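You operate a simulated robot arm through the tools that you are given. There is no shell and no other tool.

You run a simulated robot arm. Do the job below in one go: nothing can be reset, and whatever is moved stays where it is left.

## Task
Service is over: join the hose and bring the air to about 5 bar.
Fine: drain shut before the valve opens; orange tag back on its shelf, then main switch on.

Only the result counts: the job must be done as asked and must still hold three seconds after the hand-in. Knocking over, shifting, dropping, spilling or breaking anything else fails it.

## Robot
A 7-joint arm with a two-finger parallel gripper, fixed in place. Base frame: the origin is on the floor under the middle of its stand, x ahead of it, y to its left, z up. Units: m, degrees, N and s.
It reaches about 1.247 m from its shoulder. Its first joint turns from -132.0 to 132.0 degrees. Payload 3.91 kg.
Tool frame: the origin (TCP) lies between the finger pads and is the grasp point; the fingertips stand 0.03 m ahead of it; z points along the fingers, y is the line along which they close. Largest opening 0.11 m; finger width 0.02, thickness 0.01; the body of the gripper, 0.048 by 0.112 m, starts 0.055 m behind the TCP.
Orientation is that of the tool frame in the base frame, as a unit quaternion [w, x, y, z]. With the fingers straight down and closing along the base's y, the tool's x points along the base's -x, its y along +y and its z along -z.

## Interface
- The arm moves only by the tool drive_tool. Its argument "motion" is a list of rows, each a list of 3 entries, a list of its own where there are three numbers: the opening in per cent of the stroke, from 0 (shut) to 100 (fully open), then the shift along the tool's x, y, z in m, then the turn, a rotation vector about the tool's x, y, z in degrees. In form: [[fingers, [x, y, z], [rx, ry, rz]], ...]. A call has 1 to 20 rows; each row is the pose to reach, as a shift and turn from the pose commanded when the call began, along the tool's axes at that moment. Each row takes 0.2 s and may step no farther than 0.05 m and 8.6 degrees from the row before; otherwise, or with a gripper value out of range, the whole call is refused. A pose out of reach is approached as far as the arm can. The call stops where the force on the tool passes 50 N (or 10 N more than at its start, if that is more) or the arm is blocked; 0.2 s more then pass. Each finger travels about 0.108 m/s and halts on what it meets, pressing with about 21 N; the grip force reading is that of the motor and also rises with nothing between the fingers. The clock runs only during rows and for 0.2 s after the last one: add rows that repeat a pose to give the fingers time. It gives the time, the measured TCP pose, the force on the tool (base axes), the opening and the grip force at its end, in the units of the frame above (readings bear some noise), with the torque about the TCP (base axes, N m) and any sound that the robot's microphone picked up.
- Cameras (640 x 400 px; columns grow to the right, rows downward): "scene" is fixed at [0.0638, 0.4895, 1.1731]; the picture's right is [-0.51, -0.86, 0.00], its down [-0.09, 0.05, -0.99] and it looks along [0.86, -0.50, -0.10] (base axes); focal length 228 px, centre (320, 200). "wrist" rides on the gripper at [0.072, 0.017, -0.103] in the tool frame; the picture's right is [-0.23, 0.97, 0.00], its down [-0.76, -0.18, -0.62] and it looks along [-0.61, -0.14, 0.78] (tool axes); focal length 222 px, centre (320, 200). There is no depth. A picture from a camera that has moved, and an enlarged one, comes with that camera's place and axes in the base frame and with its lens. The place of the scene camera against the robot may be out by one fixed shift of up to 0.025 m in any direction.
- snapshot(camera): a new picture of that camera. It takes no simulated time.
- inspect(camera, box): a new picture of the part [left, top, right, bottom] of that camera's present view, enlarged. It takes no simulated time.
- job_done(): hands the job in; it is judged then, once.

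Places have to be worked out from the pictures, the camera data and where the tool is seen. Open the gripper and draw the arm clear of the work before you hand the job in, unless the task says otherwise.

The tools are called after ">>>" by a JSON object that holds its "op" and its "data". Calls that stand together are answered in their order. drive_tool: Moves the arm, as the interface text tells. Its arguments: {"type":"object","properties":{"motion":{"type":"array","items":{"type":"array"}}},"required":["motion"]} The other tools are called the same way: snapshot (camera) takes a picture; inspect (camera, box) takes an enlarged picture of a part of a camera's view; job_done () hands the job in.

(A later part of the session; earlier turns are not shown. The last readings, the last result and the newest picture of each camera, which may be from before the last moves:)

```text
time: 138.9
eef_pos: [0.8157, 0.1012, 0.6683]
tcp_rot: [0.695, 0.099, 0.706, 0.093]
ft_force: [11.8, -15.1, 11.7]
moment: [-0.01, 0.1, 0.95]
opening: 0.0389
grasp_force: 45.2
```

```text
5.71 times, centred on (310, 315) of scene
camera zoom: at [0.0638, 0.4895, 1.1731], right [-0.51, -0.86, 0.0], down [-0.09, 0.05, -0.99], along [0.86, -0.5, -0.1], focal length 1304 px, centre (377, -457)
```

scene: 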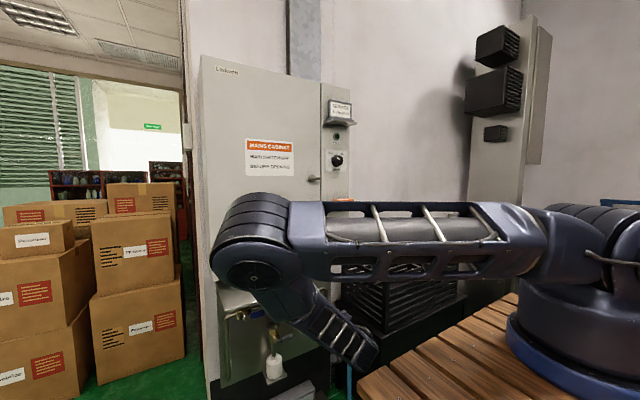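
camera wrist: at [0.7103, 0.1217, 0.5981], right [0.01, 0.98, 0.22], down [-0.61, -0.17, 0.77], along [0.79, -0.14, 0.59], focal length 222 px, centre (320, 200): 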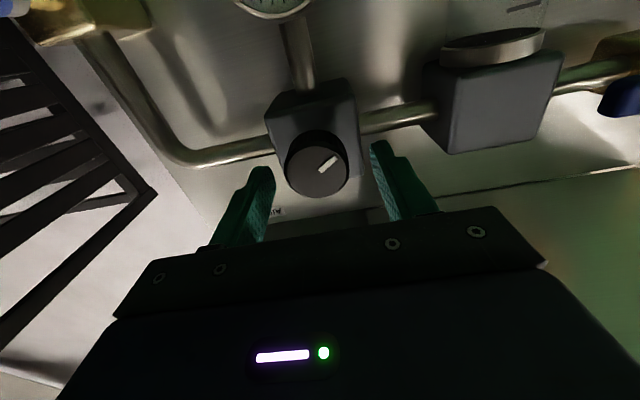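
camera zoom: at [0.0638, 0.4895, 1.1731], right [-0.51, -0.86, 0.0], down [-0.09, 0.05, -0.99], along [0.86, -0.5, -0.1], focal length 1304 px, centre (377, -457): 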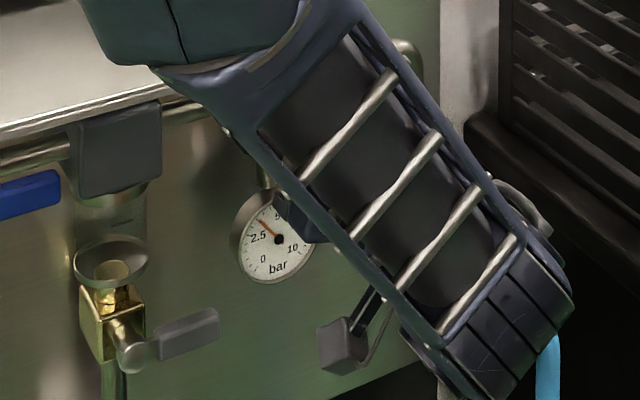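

>>> {"op": "inspect", "data": {"camera": "scene", "box": [296, 308, 330, 336]}}

>>> {"op": "inspect", "data": {"camera": "wrist", "box": [220, 0, 340, 60]}}

```text
14.29 times, centred on (313, 322) of scene
camera zoom: at [0.0638, 0.4895, 1.1731], right [-0.51, -0.86, 0.0], down [-0.09, 0.05, -0.99], along [0.86, -0.5, -0.1], focal length 3259 px, centre (420, -1543)
```

zoom: 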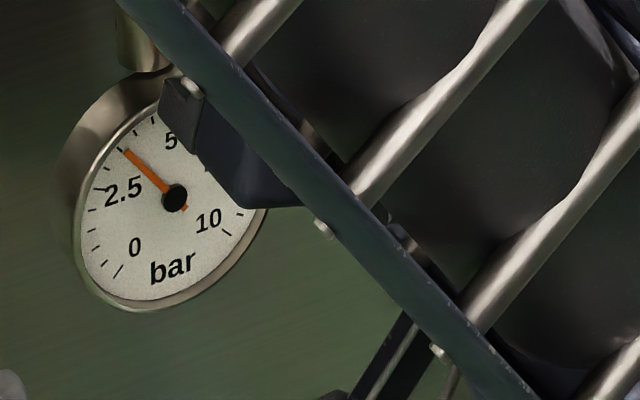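

```text
5.33 times, centred on (280, 30) of wrist
camera zoom: at [0.7105, 0.139, 0.6052], right [0.01, 0.88, 0.48], down [-0.61, -0.37, 0.7], along [0.79, -0.3, 0.53], focal length 1185 px, centre (533, 1107)
```

zoom: 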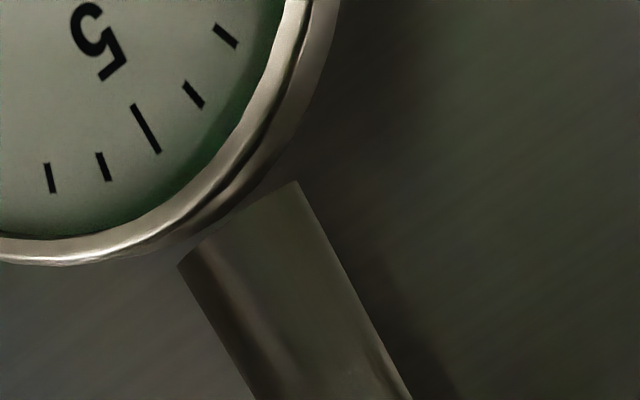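

Needle now at about 3.6 bar. Continue turning clockwise another 24°.

>>> {"op": "drive_tool", "data": {"motion": [[0, [0, -0.001, 0], [0, 0, 4]], [0, [0, -0.001, 0], [0, 0, 8]], [0, [0, -0.001, 0], [0, 0, 12]], [0, [0, -0.001, 0], [0, 0, 16]], [0, [0, -0.001, 0], [0, 0, 20]], [0, [0, -0.001, 0], [0, 0, 24]]]}}

>>> {"op": "inspect", "data": {"camera": "scene", "box": [296, 308, 330, 336]}}

>>> {"op": "snapshot", "data": {"camera": "wrist"}}

```text
time: 140.3
eef_pos: [0.8155, 0.1009, 0.668]
tcp_rot: [0.661, 0.245, 0.67, 0.234]
ft_force: [25.1, -13.4, 10.7]
moment: [-0.01, -0.28, 0.83]
opening: 0.0391
grasp_force: 45.5
```

```text
14.29 times, centred on (313, 322) of scene
camera zoom: at [0.0638, 0.4895, 1.1731], right [-0.51, -0.86, 0.0], down [-0.09, 0.05, -0.99], along [0.86, -0.5, -0.1], focal length 3259 px, centre (420, -1543)
```

zoom: 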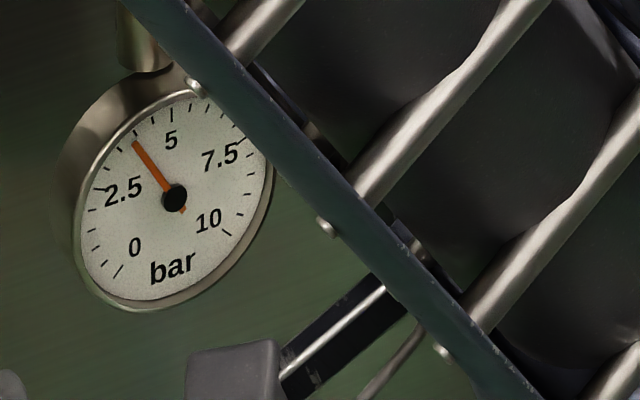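

```text
taken
camera wrist: at [0.7108, 0.1613, 0.6248], right [0.02, 0.6, 0.8], down [-0.62, -0.62, 0.48], along [0.78, -0.5, 0.36], focal length 222 px, centre (320, 200)
```

wrist: 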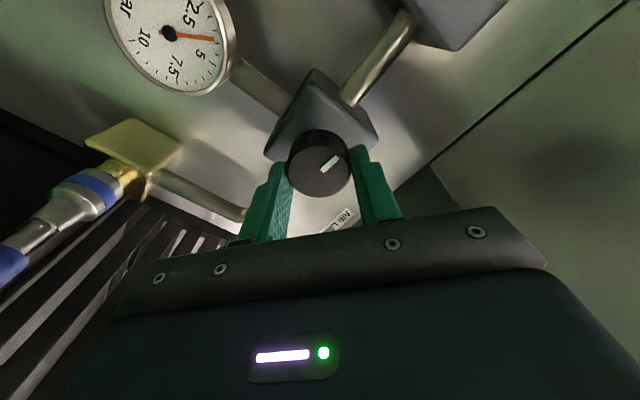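

The wrist camera now sees the whole gauge. Zoom in to read it.

>>> {"op": "inspect", "data": {"camera": "wrist", "box": [100, 0, 240, 100]}}

```text
4.00 times, centred on (170, 50) of wrist
camera zoom: at [0.7108, 0.1613, 0.6248], right [0.02, 0.6, 0.8], down [-0.62, -0.62, 0.48], along [0.78, -0.5, 0.36], focal length 888 px, centre (920, 800)
```

zoom: 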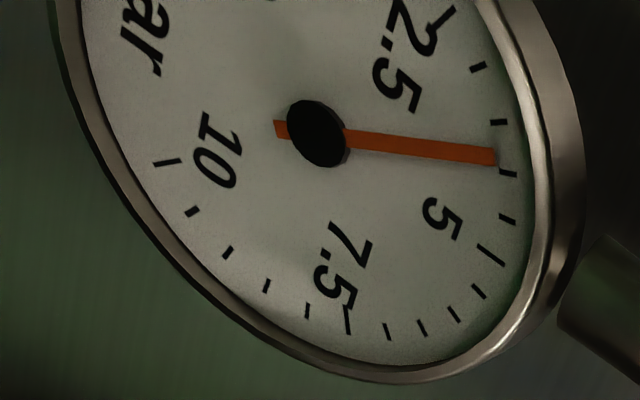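

Reading ≈3.85 bar. I'll pause a moment to see if it's still settling.

>>> {"op": "drive_tool", "data": {"motion": [[0, [0, 0, 0], [0, 0, 0]], [0, [0, 0, 0], [0, 0, 0]], [0, [0, 0, 0], [0, 0, 0]], [0, [0, 0, 0], [0, 0, 0]]]}}

>>> {"op": "inspect", "data": {"camera": "wrist", "box": [100, 0, 240, 100]}}

```text
time: 141.3
eef_pos: [0.8148, 0.1015, 0.6679]
tcp_rot: [0.66, 0.243, 0.67, 0.236]
ft_force: [29.3, -15.6, 9.2]
moment: [0.02, -1.07, 0.07]
opening: 0.0394
grasp_force: 44.5
```

```text
4.00 times, centred on (170, 50) of wrist
camera zoom: at [0.7107, 0.1613, 0.6247], right [0.02, 0.61, 0.8], down [-0.62, -0.62, 0.48], along [0.78, -0.5, 0.36], focal length 888 px, centre (920, 800)
```

zoom: 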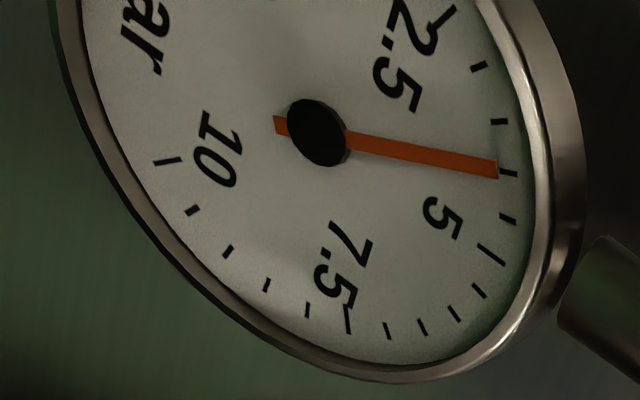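

It settled at ~4.0 bar with a slight lag. Turn another 24° and wait.

>>> {"op": "drive_tool", "data": {"motion": [[0, [0, 0, 0.001], [0, 0, 4]], [0, [0, 0, 0.001], [0, 0, 8]], [0, [0, 0, 0.001], [0, 0, 12]], [0, [0, 0, 0.001], [0, 0, 16]], [0, [0, 0, 0.001], [0, 0, 20]], [0, [0, 0, 0.001], [0, 0, 24]], [0, [0, 0, 0.001], [0, 0, 24]], [0, [0, 0, 0.001], [0, 0, 24]], [0, [0, 0, 0.001], [0, 0, 24]], [0, [0, 0, 0.001], [0, 0, 24]]]}}

>>> {"op": "snapshot", "data": {"camera": "wrist"}}

>>> {"op": "inspect", "data": {"camera": "scene", "box": [296, 308, 330, 336]}}

```text
time: 143.5
eef_pos: [0.8151, 0.1008, 0.667]
tcp_rot: [0.597, 0.378, 0.606, 0.367]
ft_force: [-12.9, -30.3, -18.1]
moment: [-0.09, -0.5, -0.6]
opening: 0.0397
grasp_force: 44.7
```

```text
taken
camera wrist: at [0.7112, 0.1739, 0.6518], right [0.02, 0.23, 0.97], down [-0.63, -0.76, 0.19], along [0.78, -0.61, 0.13], focal length 222 px, centre (320, 200)
```

wrist: 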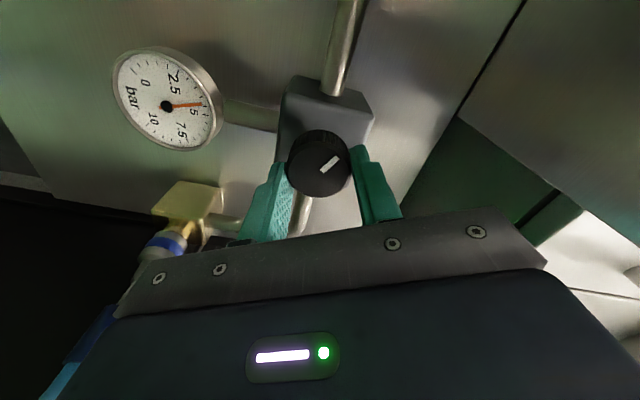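

```text
14.29 times, centred on (313, 322) of scene
camera zoom: at [0.0638, 0.4895, 1.1731], right [-0.51, -0.86, 0.0], down [-0.09, 0.05, -0.99], along [0.86, -0.5, -0.1], focal length 3259 px, centre (420, -1543)
```

zoom: 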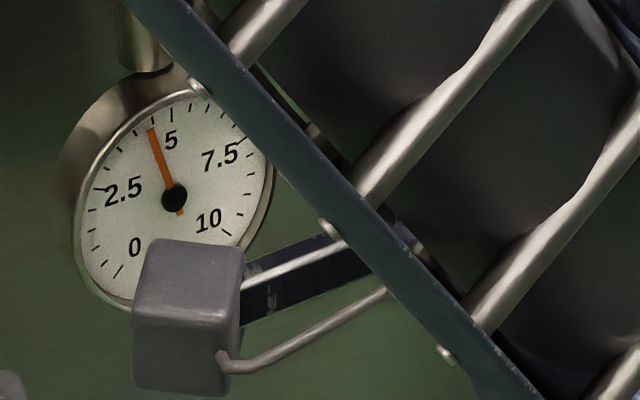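

>>> {"op": "inspect", "data": {"camera": "wrist", "box": [100, 40, 240, 160]}}

```text
3.33 times, centred on (170, 100) of wrist
camera zoom: at [0.7112, 0.1739, 0.6518], right [0.02, 0.23, 0.97], down [-0.63, -0.76, 0.19], along [0.78, -0.61, 0.13], focal length 740 px, centre (820, 533)
```

zoom: 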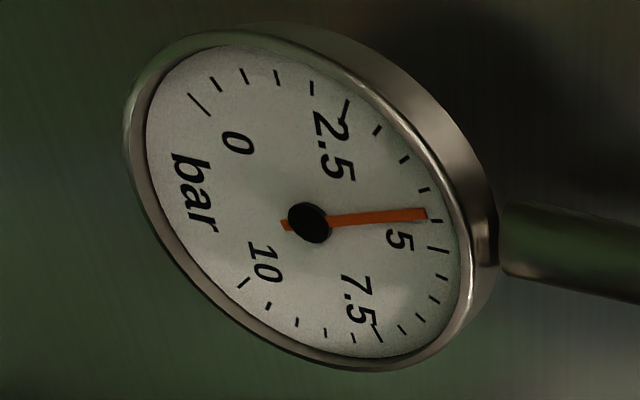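

About 4.4 bar now. The side load is growing slightly, so I'll recentre by ~2.5 mm and continue 20° more.

>>> {"op": "drive_tool", "data": {"motion": [[0, [-0.0011, -0.0022, 0], [0, 0, 0]], [0, [-0.0011, -0.0022, 0], [0, 0, 5]], [0, [-0.0011, -0.0022, 0], [0, 0, 10]], [0, [-0.0011, -0.0022, 0], [0, 0, 15]], [0, [-0.0011, -0.0022, 0], [0, 0, 20]], [0, [-0.0011, -0.0022, 0], [0, 0, 20]], [0, [-0.0011, -0.0022, 0], [0, 0, 20]], [0, [-0.0011, -0.0022, 0], [0, 0, 20]], [0, [-0.0011, -0.0022, 0], [0, 0, 20]], [0, [-0.0011, -0.0022, 0], [0, 0, 20]]]}}

>>> {"op": "snapshot", "data": {"camera": "wrist"}}

>>> {"op": "inspect", "data": {"camera": "scene", "box": [296, 308, 330, 336]}}

```text
time: 145.7
eef_pos: [0.8158, 0.0998, 0.6646]
tcp_rot: [0.524, 0.477, 0.53, 0.466]
ft_force: [-36.9, 5.3, -19.5]
moment: [-0.03, -0.31, 0.39]
opening: 0.0393
grasp_force: 45.0
```

```text
taken
camera wrist: at [0.7118, 0.1749, 0.6765], right [0.02, -0.12, 0.99], down [-0.63, -0.77, -0.08], along [0.78, -0.62, -0.09], focal length 222 px, centre (320, 200)
```

wrist: 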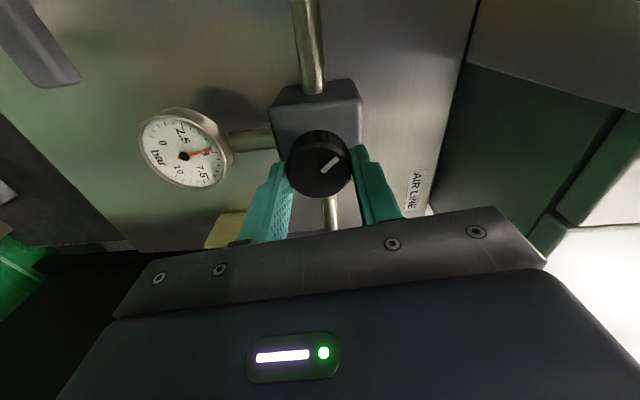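

```text
14.29 times, centred on (313, 322) of scene
camera zoom: at [0.0638, 0.4895, 1.1731], right [-0.51, -0.86, 0.0], down [-0.09, 0.05, -0.99], along [0.86, -0.5, -0.1], focal length 3259 px, centre (420, -1543)
```

zoom: 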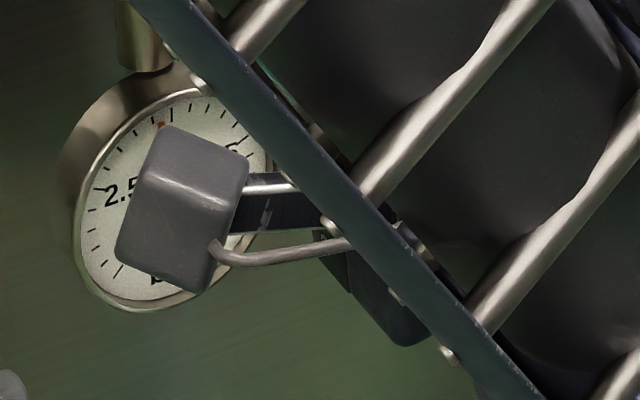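

>>> {"op": "inspect", "data": {"camera": "wrist", "box": [125, 95, 245, 195]}}

```text
4.00 times, centred on (185, 145) of wrist
camera zoom: at [0.7118, 0.1749, 0.6765], right [0.02, -0.12, 0.99], down [-0.63, -0.77, -0.08], along [0.78, -0.62, -0.09], focal length 888 px, centre (860, 420)
```

zoom: 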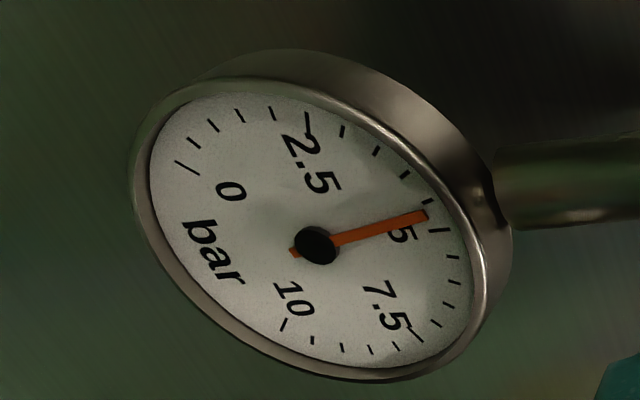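

About 4.6–4.65 bar. Relieve the push load a little and turn another ~18°, then wait to settle.

>>> {"op": "drive_tool", "data": {"motion": [[0, [0, -0.0012, -0.002], [0, 0, 0]], [0, [0, -0.0012, -0.002], [0, 0, 5]], [0, [0, -0.0012, -0.002], [0, 0, 10]], [0, [0, -0.0012, -0.002], [0, 0, 15]], [0, [0, -0.0012, -0.002], [0, 0, 18]], [0, [0, -0.0012, -0.002], [0, 0, 18]], [0, [0, -0.0012, -0.002], [0, 0, 18]], [0, [0, -0.0012, -0.002], [0, 0, 18]], [0, [0, -0.0012, -0.002], [0, 0, 18]], [0, [0, -0.0012, -0.002], [0, 0, 18]]]}}

>>> {"op": "snapshot", "data": {"camera": "wrist"}}

>>> {"op": "inspect", "data": {"camera": "wrist", "box": [125, 95, 275, 235]}}

```text
time: 147.9
eef_pos: [0.8146, 0.0999, 0.6653]
tcp_rot: [0.444, 0.553, 0.45, 0.542]
ft_force: [41.8, 11.4, -10.8]
moment: [-0.02, -0.74, -0.08]
opening: 0.0394
grasp_force: 45.0
```

```text
taken
camera wrist: at [0.7118, 0.1686, 0.6977], right [0.01, -0.42, 0.91], down [-0.63, -0.71, -0.32], along [0.77, -0.57, -0.27], focal length 222 px, centre (320, 200)
```

wrist: 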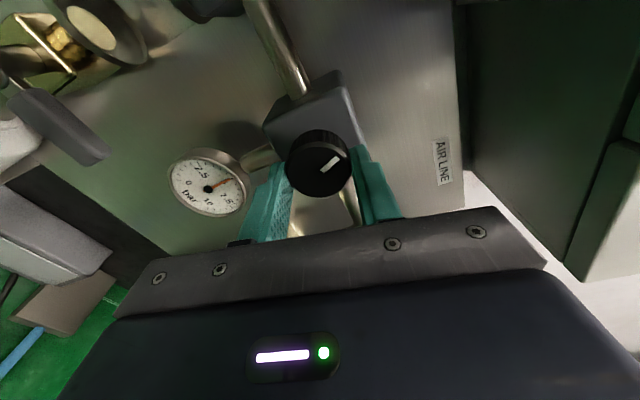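

```text
2.86 times, centred on (200, 165) of wrist
camera zoom: at [0.7118, 0.1686, 0.6977], right [0.01, -0.42, 0.91], down [-0.63, -0.71, -0.32], along [0.77, -0.57, -0.27], focal length 635 px, centre (663, 300)
```

zoom: 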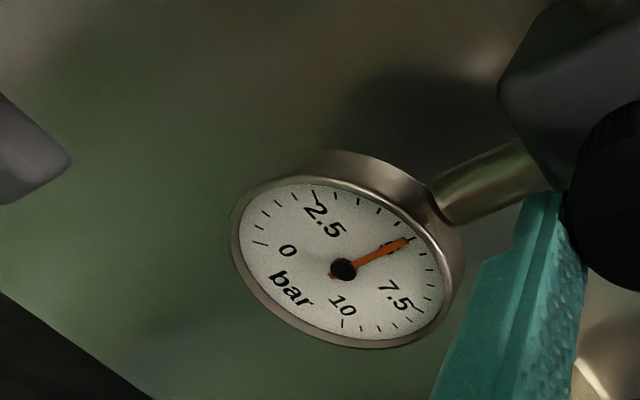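

>>> {"op": "inspect", "data": {"camera": "wrist", "box": [165, 145, 255, 220]}}

>>> {"op": "inspect", "data": {"camera": "scene", "box": [296, 308, 330, 336]}}

```text
5.33 times, centred on (210, 182) of wrist
camera zoom: at [0.7118, 0.1686, 0.6977], right [0.01, -0.42, 0.91], down [-0.63, -0.71, -0.32], along [0.77, -0.57, -0.27], focal length 1185 px, centre (907, 293)
```

zoom: 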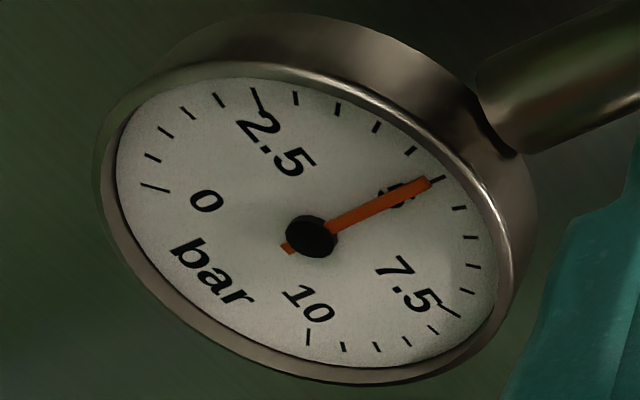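

```text
14.29 times, centred on (313, 322) of scene
camera zoom: at [0.0638, 0.4895, 1.1731], right [-0.51, -0.86, 0.0], down [-0.09, 0.05, -0.99], along [0.86, -0.5, -0.1], focal length 3259 px, centre (420, -1543)
```

zoom: 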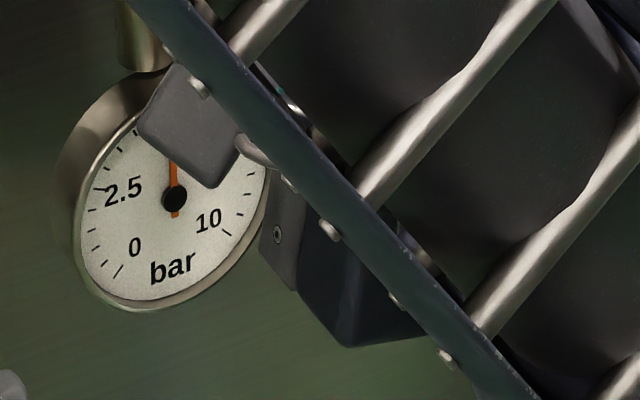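

The needle points exactly at the 5-bar tick. I'll relieve the axial load, wait a second and re-read before releasing.

>>> {"op": "drive_tool", "data": {"motion": [[0, [0, 0, 0.001], [0, 0, 0]], [0, [0, 0, 0.001], [0, 0, 0]], [0, [0, 0, 0.001], [0, 0, 0]], [0, [0, 0, 0.001], [0, 0, 0]], [0, [0, 0, 0.001], [0, 0, 0]], [0, [0, 0, 0.001], [0, 0, 0]], [0, [0, 0, 0.001], [0, 0, 0]], [0, [0, 0, 0.001], [0, 0, 0]]]}}

>>> {"op": "inspect", "data": {"camera": "wrist", "box": [165, 145, 255, 220]}}

```text
time: 149.7
eef_pos: [0.8148, 0.0997, 0.6653]
tcp_rot: [0.446, 0.553, 0.45, 0.541]
ft_force: [3.7, 13.8, 0.4]
moment: [0.03, -0.86, 0.16]
opening: 0.0391
grasp_force: 45.3
```

```text
5.33 times, centred on (210, 182) of wrist
camera zoom: at [0.7118, 0.1686, 0.6978], right [0.01, -0.42, 0.91], down [-0.63, -0.71, -0.32], along [0.77, -0.57, -0.27], focal length 1185 px, centre (907, 293)
```

zoom: 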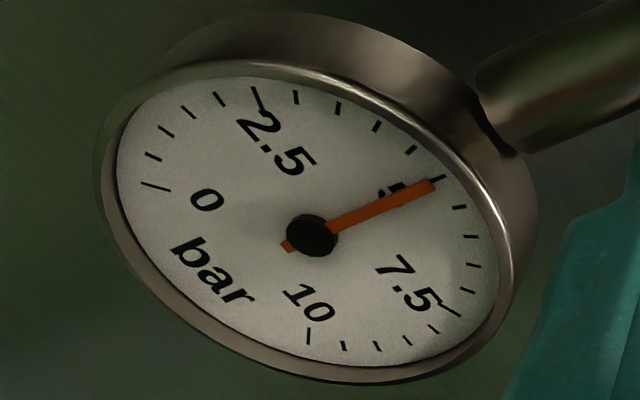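

Steady at about 5.05 bar. Release the knob and back straight out.

>>> {"op": "drive_tool", "data": {"motion": [[45, [0, 0, 0.0], [0, 0, 0]], [55, [0, 0, 0.0], [0, 0, 0]], [55, [0, 0, -0.03], [0, 0, 0]], [55, [0, 0, -0.06], [0, 0, 0]], [55, [0, 0, -0.09], [0, 0, 0]]]}}

>>> {"op": "snapshot", "data": {"camera": "wrist"}}

>>> {"op": "inspect", "data": {"camera": "wrist", "box": [160, 80, 320, 220]}}

```text
time: 150.9
eef_pos: [0.729, 0.1015, 0.6802]
tcp_rot: [0.445, 0.554, 0.449, 0.541]
ft_force: [-0.7, 0.0, -0.6]
moment: [-0.02, -0.01, 0.01]
opening: 0.0604
grasp_force: 0.0
out of reach, approached as far as the arm can: row 4, 5
```

```text
taken
camera wrist: at [0.6261, 0.1708, 0.7132], right [0.01, -0.42, 0.91], down [-0.63, -0.71, -0.31], along [0.77, -0.57, -0.28], focal length 222 px, centre (320, 200)
```

wrist: 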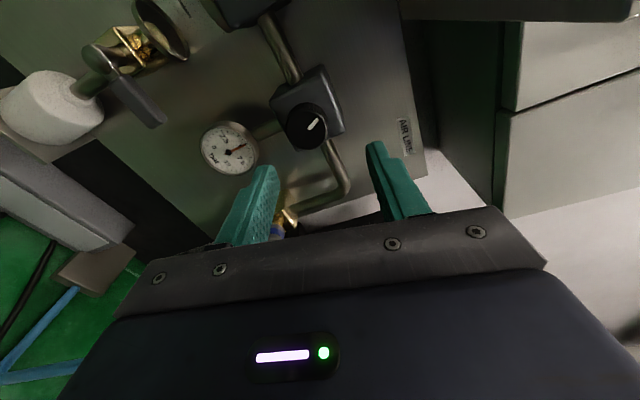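

```text
2.86 times, centred on (240, 150) of wrist
camera zoom: at [0.6261, 0.1708, 0.7132], right [0.01, -0.42, 0.91], down [-0.63, -0.71, -0.31], along [0.77, -0.57, -0.28], focal length 635 px, centre (549, 343)
```

zoom: 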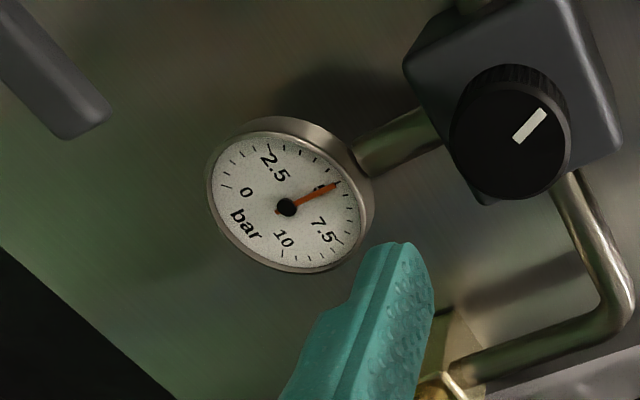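

>>> {"op": "inspect", "data": {"camera": "wrist", "box": [195, 115, 265, 180]}}

>>> {"op": "inspect", "data": {"camera": "scene", "box": [280, 290, 380, 360]}}

```text
6.15 times, centred on (230, 148) of wrist
camera zoom: at [0.6261, 0.1708, 0.7132], right [0.01, -0.42, 0.91], down [-0.63, -0.71, -0.31], along [0.77, -0.57, -0.28], focal length 1367 px, centre (874, 523)
```

zoom: 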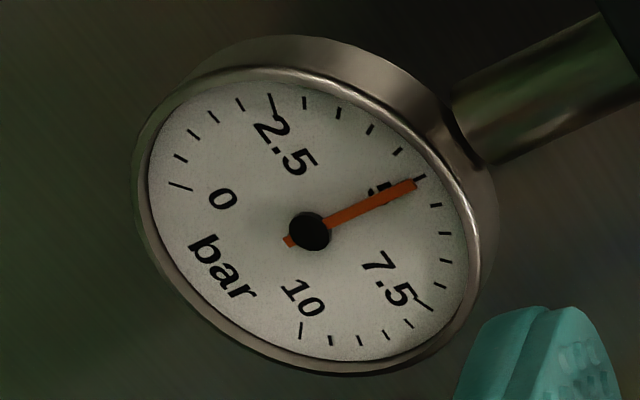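

```text
5.71 times, centred on (330, 325) of scene
camera zoom: at [0.0638, 0.4895, 1.1731], right [-0.51, -0.86, 0.0], down [-0.09, 0.05, -0.99], along [0.86, -0.5, -0.1], focal length 1304 px, centre (263, -514)
```

zoom: 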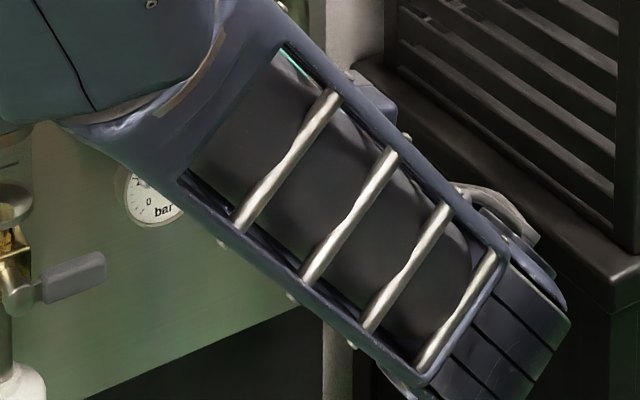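

Gauge holds at about 5.05 bar after release. Now the tag. Thinking about it again: "DO NOT START" lies right at the main switch, i.e. in its lock-out place, and must be removed before switching on; the only other tag shelf is the wide one with the CHECKED tag, which has a free, matching place to the left of it. Before deciding I'll look around once more for any other shelf. First I rise clear of the panel.

>>> {"op": "drive_tool", "data": {"motion": [[55, [0.008, 0.0392, 0], [0, 0, 0]], [55, [0.016, 0.0784, 0], [0, 0, 0]], [55, [0.024, 0.1176, -0.01], [0, 0, 0]], [55, [0.032, 0.1568, -0.02], [0, 0, 0]], [55, [0.04, 0.196, -0.04], [0, 0, 0]], [55, [0.048, 0.2352, -0.06], [0, 0, 0]], [55, [0.056, 0.2744, -0.07], [0, 0, 0]], [55, [0.0637, 0.3136, -0.08], [0, 0, 0]]]}}

>>> {"op": "snapshot", "data": {"camera": "wrist"}}

>>> {"op": "snapshot", "data": {"camera": "scene"}}

```text
time: 152.7
eef_pos: [0.6745, 0.1137, 0.9994]
tcp_rot: [0.445, 0.554, 0.449, 0.541]
ft_force: [0.0, 0.3, 0.2]
moment: [-0.03, 0.0, 0.02]
opening: 0.0605
grasp_force: 0.0
out of reach, approached as far as the arm can: row 7, 8
```

```text
taken
camera wrist: at [0.5714, 0.1823, 1.0328], right [0.01, -0.42, 0.91], down [-0.63, -0.71, -0.32], along [0.77, -0.57, -0.27], focal length 222 px, centre (320, 200)
```

wrist: 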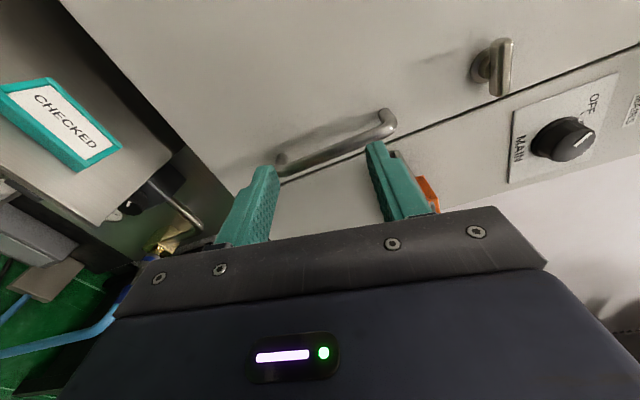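

```text
taken
```

scene: 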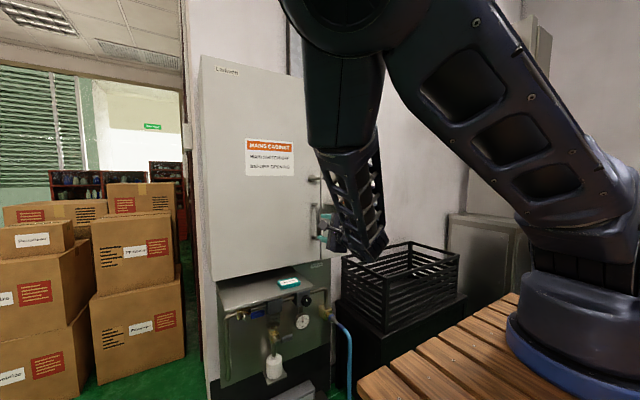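

Rolling the gripper back to neutral and rising slightly.

>>> {"op": "drive_tool", "data": {"motion": [[55, [0, 0.01, -0.002], [0, 0, -8.4]], [55, [0, 0.02, -0.004], [0, 0, -16.8]], [55, [0, 0.03, -0.006], [0, 0, -25.2]], [55, [0, 0.04, -0.008], [0, 0, -33.6]], [55, [0, 0.05, -0.01], [0, 0, -42]], [55, [0, 0.06, -0.01], [0, 0, -50.4]], [55, [0, 0.07, -0.01], [0, 0, -58.8]], [55, [0, 0.08, -0.01], [0, 0, -67.2]], [55, [0, 0.09, -0.01], [0, 0, -75.6]], [55, [0, 0.1, -0.01], [0, 0, -84]], [55, [0, 0.11, -0.01], [0, 0, -92.4]], [55, [0, 0.12, -0.01], [0, 0, -100.8]]]}}

>>> {"op": "snapshot", "data": {"camera": "wrist"}}

```text
time: 155.3
eef_pos: [0.6799, 0.0955, 1.119]
tcp_rot: [0.701, 0.007, 0.713, 0.001]
ft_force: [0.0, 0.8, 0.6]
moment: [-0.05, 0.01, -0.02]
opening: 0.0608
grasp_force: 0.0
out of reach, approached as far as the arm can: row 1, 2, 3, 4, 5, 6, 7, 8, 9, 10, 11, 12
```

```text
taken
camera wrist: at [0.5745, 0.1149, 1.0489], right [0.01, 0.97, 0.24], down [-0.61, -0.18, 0.77], along [0.79, -0.15, 0.59], focal length 222 px, centre (320, 200)
```

wrist: 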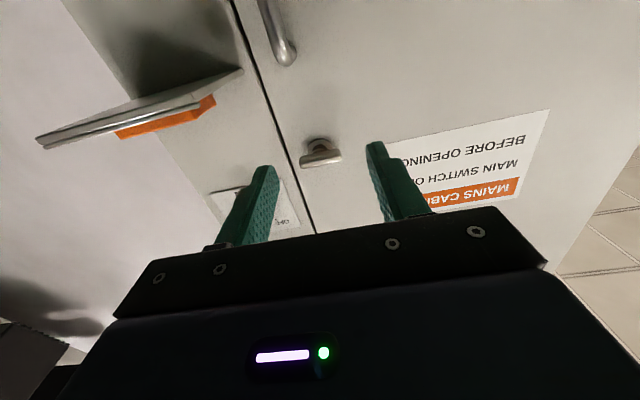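

Now I set up for picking the orange tag: fingers pitched 45° down, open ~9 cm, in front of and above the small shelf.

>>> {"op": "drive_tool", "data": {"motion": [[70, [-0.0075, -0.0193, 0], [0, 7.3, 0]], [85, [-0.015, -0.0385, 0], [0, 14.6, 0]], [85, [-0.0225, -0.0578, 0], [0, 21.9, 0]], [85, [-0.03, -0.077, 0], [0, 29.2, 0]], [85, [-0.0375, -0.0963, 0.002], [0, 36.5, 0]], [85, [-0.045, -0.1155, 0.004], [0, 44, 0]], [85, [-0.045, -0.1155, 0.004], [0, 44, 0]]]}}

>>> {"op": "snapshot", "data": {"camera": "wrist"}}

>>> {"op": "snapshot", "data": {"camera": "scene"}}

```text
time: 157.1
eef_pos: [0.6727, -0.2086, 1.1624]
tcp_rot: [0.378, 0.165, 0.909, -0.062]
ft_force: [0.9, 0.9, 1.0]
moment: [-0.04, 0.03, -0.11]
opening: 0.0937
grasp_force: 0.1
out of reach, approached as far as the arm can: row 6
stopped in row 7: the arm was blocked; the commanded pose is now the measured one
```

```text
taken
camera wrist: at [0.5605, -0.1495, 1.1843], right [0.49, 0.85, 0.17], down [0.03, -0.21, 0.98], along [0.87, -0.47, -0.13], focal length 222 px, centre (320, 200)
```

wrist: 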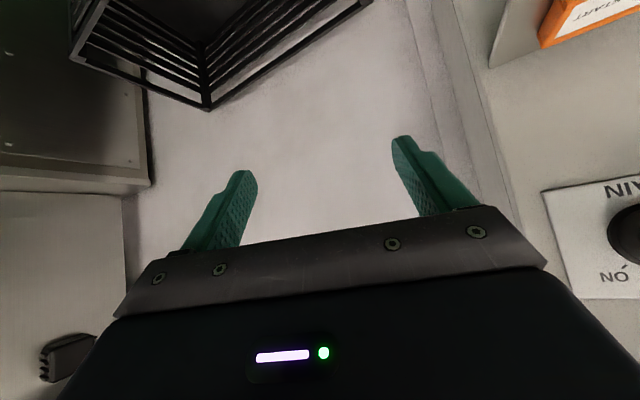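

```text
taken
```

scene: 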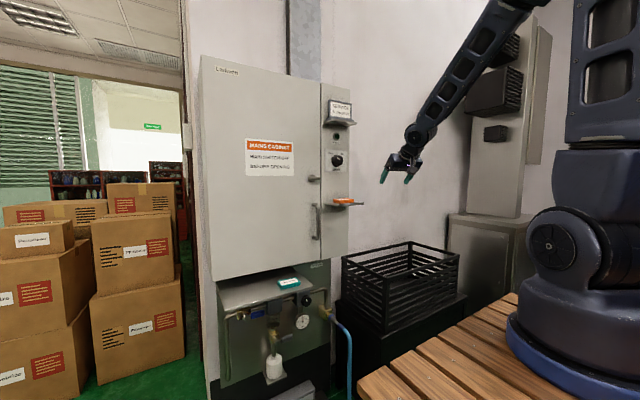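

The arm flipped its elbow over (now a high-elbow posture like at the start) and swung out to the right in free space; nothing was touched – the tag is still on its ledge. I'll bring the tool back to the pre-grasp pose.

>>> {"op": "drive_tool", "data": {"motion": [[85, [0.0078, 0.0361, -0.0078], [-2.8, 0, -2.95]], [85, [0.0156, 0.0723, -0.0156], [-5.5, 0, -5.9]], [85, [0.0235, 0.1084, -0.0233], [-8.3, 0, -8.85]], [85, [0.0313, 0.1446, -0.0311], [-11, 0, -11.8]], [85, [0.0391, 0.1807, -0.0389], [-13.8, 0.1, -14.75]], [85, [0.0391, 0.1807, -0.0389], [-13.8, 0.1, -14.75]]]}}

>>> {"op": "snapshot", "data": {"camera": "wrist"}}

>>> {"op": "snapshot", "data": {"camera": "scene"}}

```text
time: 158.5
eef_pos: [0.6836, -0.019, 1.1645]
tcp_rot: [0.382, 0.001, 0.924, 0.0]
ft_force: [0.1, 0.2, 0.0]
moment: [0.0, 0.0, 0.02]
opening: 0.0936
grasp_force: 0.0
```

```text
taken
camera wrist: at [0.558, -0.0028, 1.1866], right [0.16, 0.97, 0.16], down [0.1, -0.18, 0.98], along [0.98, -0.14, -0.12], focal length 222 px, centre (320, 200)
```

wrist: 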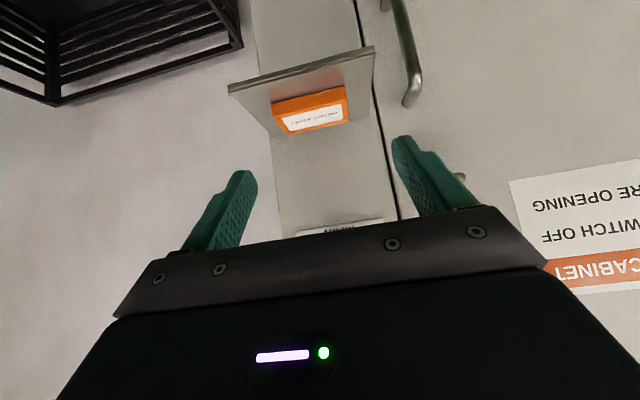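

```text
taken
```

scene: 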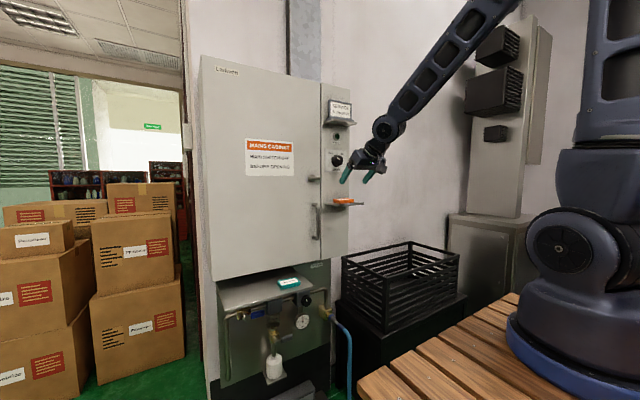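

Zooming in on the tag and its ledge for exact position and any marking.

>>> {"op": "inspect", "data": {"camera": "wrist", "box": [220, 40, 390, 150]}}

>>> {"op": "inspect", "data": {"camera": "wrist", "box": [260, 70, 360, 140]}}

```text
3.64 times, centred on (305, 95) of wrist
camera zoom: at [0.558, -0.0028, 1.1866], right [0.16, 0.97, 0.16], down [0.1, -0.18, 0.98], along [0.98, -0.14, -0.12], focal length 808 px, centre (374, 582)
```

zoom: 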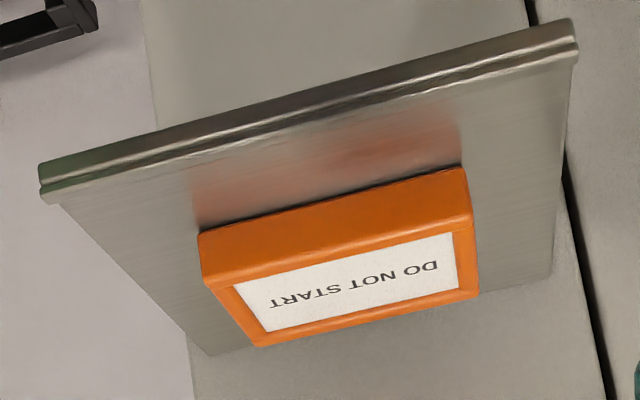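

```text
5.71 times, centred on (310, 105) of wrist
camera zoom: at [0.558, -0.0028, 1.1866], right [0.16, 0.97, 0.16], down [0.1, -0.18, 0.98], along [0.98, -0.14, -0.12], focal length 1269 px, centre (377, 743)
```

zoom: 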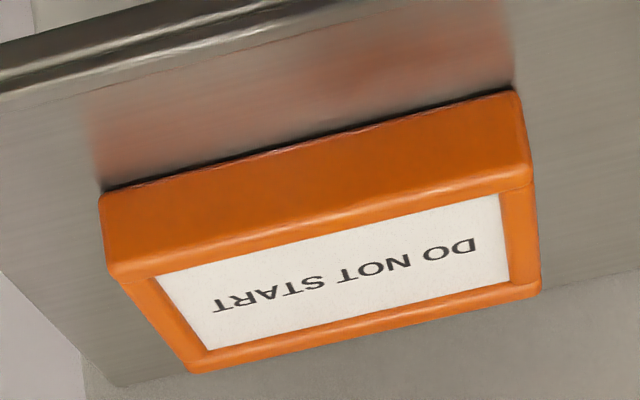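

Tag measured: about 67 × 40 × 14 mm, centred at (0.760, −0.0247), ledge top z≈1.070. No special marking seen. I steepen the pitch to 60° for a better grip on its ends and go to the pre-grasp point.

>>> {"op": "drive_tool", "data": {"motion": [[85, [-0.0123, -0.0028, 0.0056], [0, 7.5, 0]], [85, [-0.0247, -0.0057, 0.0112], [0, 15, 0]], [85, [-0.0247, -0.0057, 0.0112], [0, 15, 0]]]}}

>>> {"op": "snapshot", "data": {"camera": "wrist"}}

```text
time: 159.3
eef_pos: [0.7076, -0.0263, 1.1736]
tcp_rot: [0.259, 0.002, 0.966, -0.001]
ft_force: [-0.6, 0.0, 0.1]
moment: [0.0, 0.04, 0.01]
opening: 0.0936
grasp_force: 0.0
```

```text
taken
camera wrist: at [0.593, -0.0088, 1.2275], right [0.2, 0.97, 0.11], down [0.35, -0.18, 0.92], along [0.92, -0.14, -0.38], focal length 222 px, centre (320, 200)
```

wrist: 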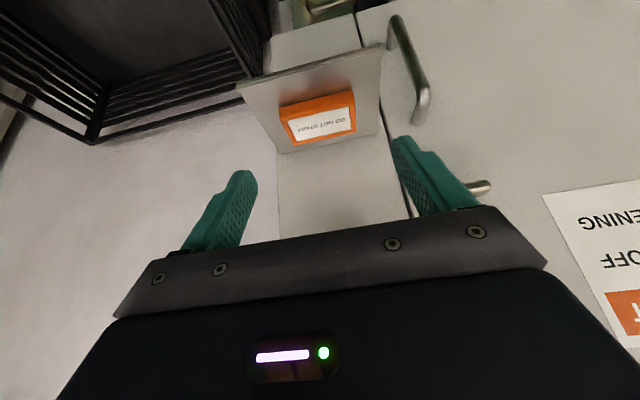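

Descending along the tool axis so the fingertips straddle the tag's ends, just above the ledge.

>>> {"op": "drive_tool", "data": {"motion": [[85, [0, 0.001, 0.025], [0, 0, 0]], [85, [0, 0.002, 0.05], [0, 0, 0]], [85, [0.0002, 0.002, 0.065], [0, 0, 0]], [85, [0.0004, 0.002, 0.078], [0, 0, 0]], [85, [0.0004, 0.002, 0.078], [0, 0, 0]]]}}

>>> {"op": "inspect", "data": {"camera": "wrist", "box": [180, 60, 480, 240]}}

>>> {"op": "inspect", "data": {"camera": "scene", "box": [310, 160, 380, 220]}}

```text
time: 160.5
eef_pos: [0.7457, -0.0241, 1.1047]
tcp_rot: [0.259, 0.001, 0.966, 0.0]
ft_force: [0.0, -0.1, -0.1]
moment: [0.01, 0.02, 0.02]
opening: 0.0934
grasp_force: 0.0
```

```text
2.13 times, centred on (330, 150) of wrist
camera zoom: at [0.6318, -0.0069, 1.159], right [0.2, 0.97, 0.11], down [0.35, -0.18, 0.92], along [0.92, -0.14, -0.37], focal length 474 px, centre (299, 307)
```

zoom: 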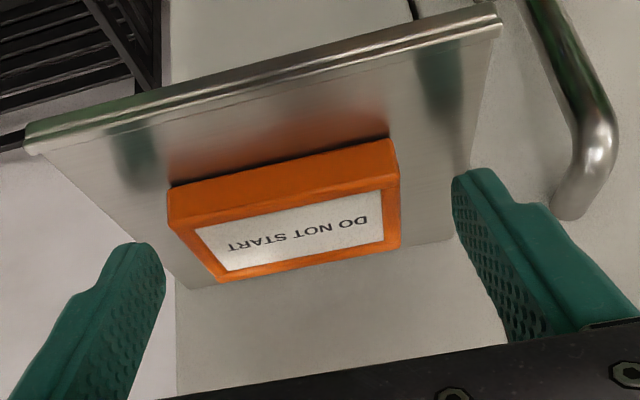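

```text
6.67 times, centred on (345, 190) of scene
camera zoom: at [0.0638, 0.4895, 1.1731], right [-0.51, -0.86, 0.0], down [-0.09, 0.05, -0.99], along [0.86, -0.5, -0.1], focal length 1521 px, centre (153, 267)
```

zoom: 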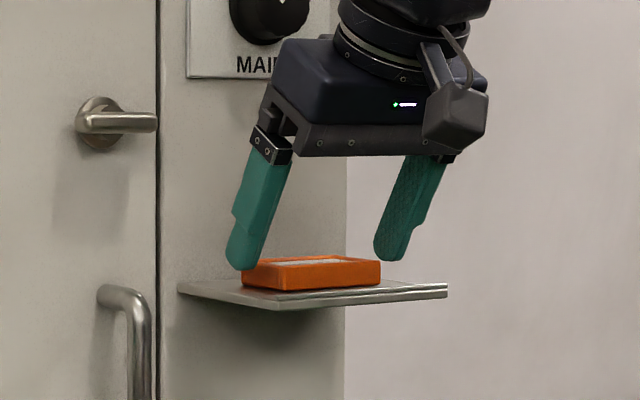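

The fingertips still look ~1 cm above the ledge, so I'll lower 6 mm more before closing.

>>> {"op": "drive_tool", "data": {"motion": [[85, [0.0015, 0, 0.0026], [0, 0, 0]], [85, [0.003, 0, 0.0052], [0, 0, 0]], [85, [0.003, 0, 0.0052], [0, 0, 0]]]}}

>>> {"op": "inspect", "data": {"camera": "scene", "box": [310, 160, 380, 220]}}

>>> {"op": "inspect", "data": {"camera": "wrist", "box": [180, 60, 480, 240]}}

```text
time: 161.3
eef_pos: [0.7467, -0.0236, 1.0989]
tcp_rot: [0.259, 0.001, 0.966, 0.0]
ft_force: [-0.1, 0.0, -0.2]
moment: [-0.01, 0.0, 0.04]
opening: 0.0936
grasp_force: 0.0
```

```text
6.67 times, centred on (345, 190) of scene
camera zoom: at [0.0638, 0.4895, 1.1731], right [-0.51, -0.86, 0.0], down [-0.09, 0.05, -0.99], along [0.86, -0.5, -0.1], focal length 1521 px, centre (153, 267)
```

zoom: 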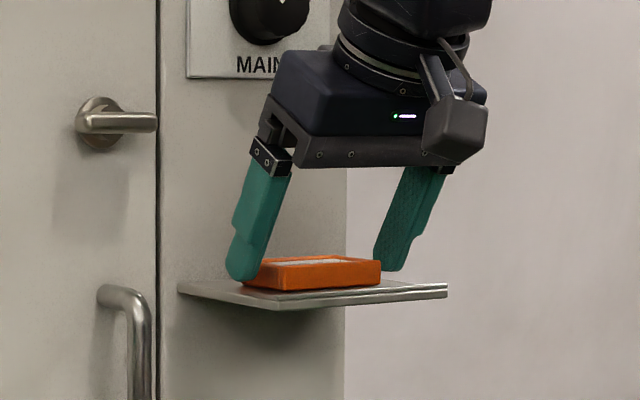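

```text
2.13 times, centred on (330, 150) of wrist
camera zoom: at [0.6319, -0.0069, 1.1529], right [0.2, 0.97, 0.11], down [0.35, -0.18, 0.92], along [0.92, -0.14, -0.37], focal length 474 px, centre (299, 307)
```

zoom: 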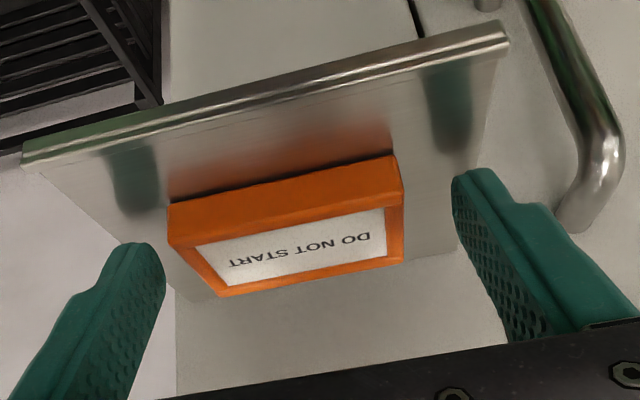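

Fingertips are now at tag level. Close on the tag.

>>> {"op": "drive_tool", "data": {"motion": [[70, [0, -0.001, 0], [0, 0, 0]], [50, [0, -0.001, 0], [0, 0, 0]], [40, [0, -0.001, 0], [0, 0, 0]], [40, [0, -0.001, 0], [0, 0, 0]]]}}

>>> {"op": "inspect", "data": {"camera": "wrist", "box": [180, 60, 480, 240]}}

```text
time: 162.3
eef_pos: [0.7468, -0.0245, 1.1003]
tcp_rot: [0.259, 0.001, 0.966, 0.0]
ft_force: [0.3, 0.4, 1.2]
moment: [0.0, 0.01, -0.01]
opening: 0.0689
grasp_force: 21.2
```

```text
2.13 times, centred on (330, 150) of wrist
camera zoom: at [0.6321, -0.0079, 1.1531], right [0.2, 0.97, 0.11], down [0.35, -0.18, 0.92], along [0.92, -0.14, -0.37], focal length 474 px, centre (299, 307)
```

zoom: 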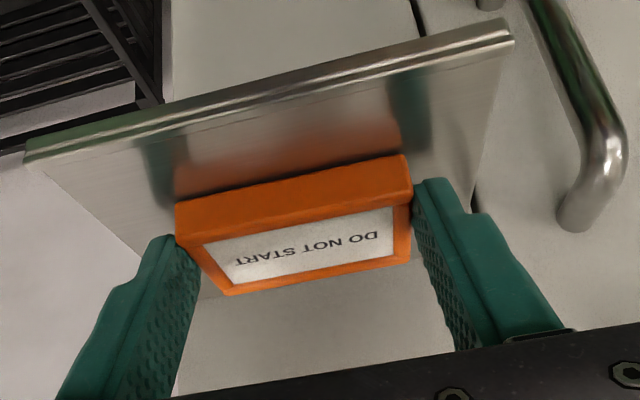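

Gripped (68.9 mm). Lift it 4 cm with full grip force and look at the ledge beneath.

>>> {"op": "drive_tool", "data": {"motion": [[0, [0, 0, 0], [0, 0, 0]], [0, [-0.005, 0, -0.0087], [0, 0, 0]], [0, [-0.01, 0, -0.0173], [0, 0, 0]], [0, [-0.02, 0, -0.0346], [0, 0, 0]], [0, [-0.02, 0, -0.0346], [0, 0, 0]]]}}

>>> {"op": "snapshot", "data": {"camera": "wrist"}}

>>> {"op": "inspect", "data": {"camera": "scene", "box": [310, 150, 380, 220]}}

```text
time: 163.5
eef_pos: [0.747, -0.0257, 1.1406]
tcp_rot: [0.259, 0.003, 0.966, -0.001]
ft_force: [-0.7, -0.7, -0.1]
moment: [0.02, 0.0, 0.01]
opening: 0.0692
grasp_force: 20.7
```

```text
taken
camera wrist: at [0.6323, -0.0083, 1.1935], right [0.2, 0.97, 0.11], down [0.35, -0.18, 0.92], along [0.92, -0.14, -0.37], focal length 222 px, centre (320, 200)
```

wrist: 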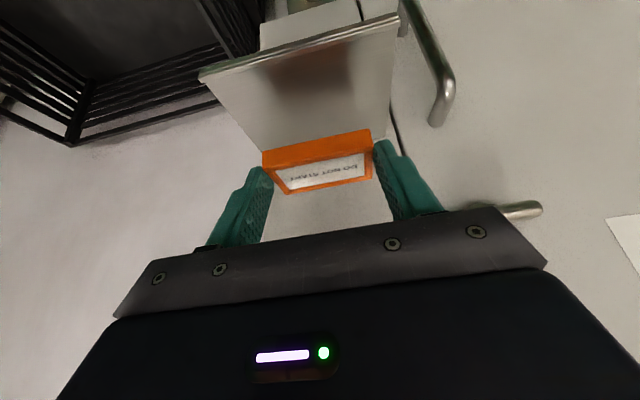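

```text
5.71 times, centred on (345, 185) of scene
camera zoom: at [0.0638, 0.4895, 1.1731], right [-0.51, -0.86, 0.0], down [-0.09, 0.05, -0.99], along [0.86, -0.5, -0.1], focal length 1304 px, centre (177, 286)
```

zoom: 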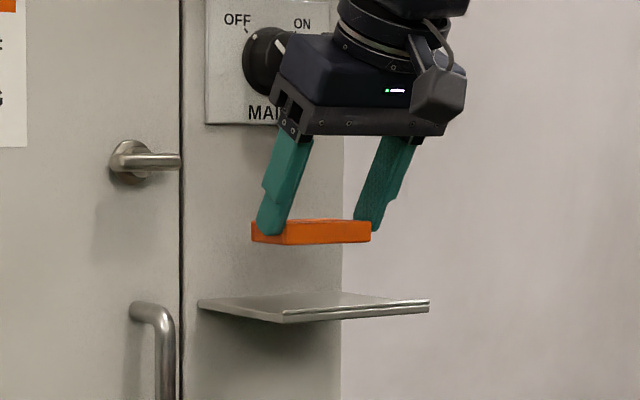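

Tag lifted level. Check the empty ledge for a marking.

>>> {"op": "inspect", "data": {"camera": "wrist", "box": [190, 0, 410, 160]}}

>>> {"op": "inspect", "data": {"camera": "scene", "box": [205, 265, 345, 335]}}

```text
2.50 times, centred on (300, 80) of wrist
camera zoom: at [0.6323, -0.0083, 1.1935], right [0.2, 0.97, 0.11], down [0.35, -0.18, 0.92], along [0.92, -0.14, -0.37], focal length 555 px, centre (370, 500)
```

zoom: 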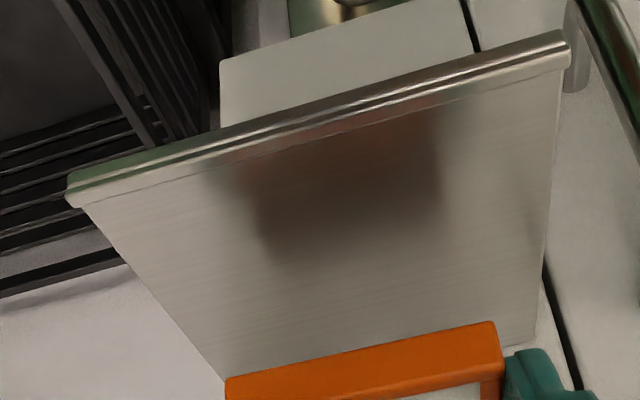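

```text
4.57 times, centred on (275, 300) of scene
camera zoom: at [0.0638, 0.4895, 1.1731], right [-0.51, -0.86, 0.0], down [-0.09, 0.05, -0.99], along [0.86, -0.5, -0.1], focal length 1043 px, centre (526, -257)
```

zoom: 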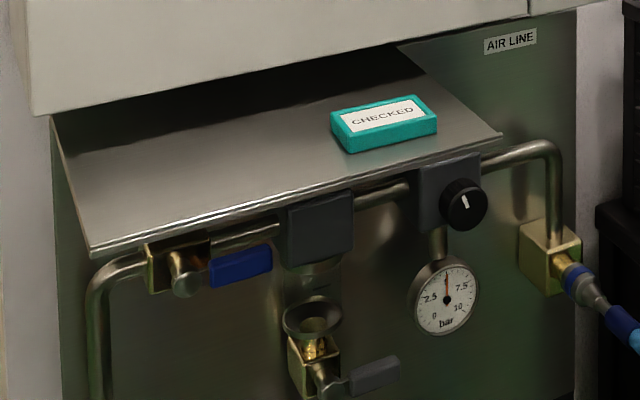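

No marking on the ledge; everything on the air line looks right in the scene view (valve open, drain shut, gauge at 5, hose coupled). I'll carry the tag to the wide tag shelf beside the CHECKED tag: free place centred about (0.760, 0.352), shelf top z≈0.793. First back away from the cabinet.

>>> {"op": "drive_tool", "data": {"motion": [[0, [0.0284, 0.01, -0.0241], [0, 0, 0]], [0, [0.0569, 0.03, -0.0482], [0, 0, 0]], [0, [0.0853, 0.05, -0.0723], [0, 0, 0]], [0, [0.0853, 0.05, -0.0723], [0, 0, 0]]]}}

>>> {"op": "snapshot", "data": {"camera": "scene"}}

```text
time: 164.5
eef_pos: [0.6367, 0.0257, 1.1595]
tcp_rot: [0.258, 0.002, 0.966, -0.001]
ft_force: [1.0, 0.2, -0.9]
moment: [0.0, 0.01, 0.02]
opening: 0.0689
grasp_force: 20.9
```

```text
taken
```

scene: 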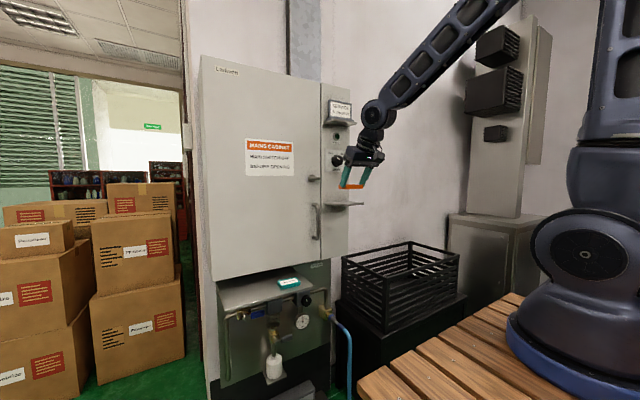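

Carrying well. Move left in front of the door, lowering a bit.

>>> {"op": "drive_tool", "data": {"motion": [[0, [0.007, 0.035, 0.01], [0, 0, 0]], [0, [0.014, 0.07, 0.02], [0, 0, 0]], [0, [0.021, 0.105, 0.03], [0, 0, 0]], [0, [0.028, 0.14, 0.04], [0, 0, 0]], [0, [0.0343, 0.175, 0.0495], [0, 0, 0]], [0, [0.0343, 0.175, 0.0495], [0, 0, 0]]]}}

>>> {"op": "snapshot", "data": {"camera": "scene"}}

```text
time: 165.9
eef_pos: [0.6332, 0.2007, 1.0994]
tcp_rot: [0.258, 0.002, 0.966, 0.0]
ft_force: [-0.5, -0.2, 0.3]
moment: [0.01, 0.03, -0.01]
opening: 0.0691
grasp_force: 21.0
```

```text
taken
```

scene: 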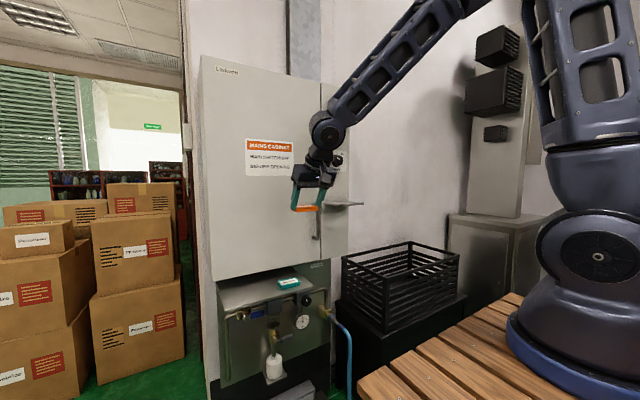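

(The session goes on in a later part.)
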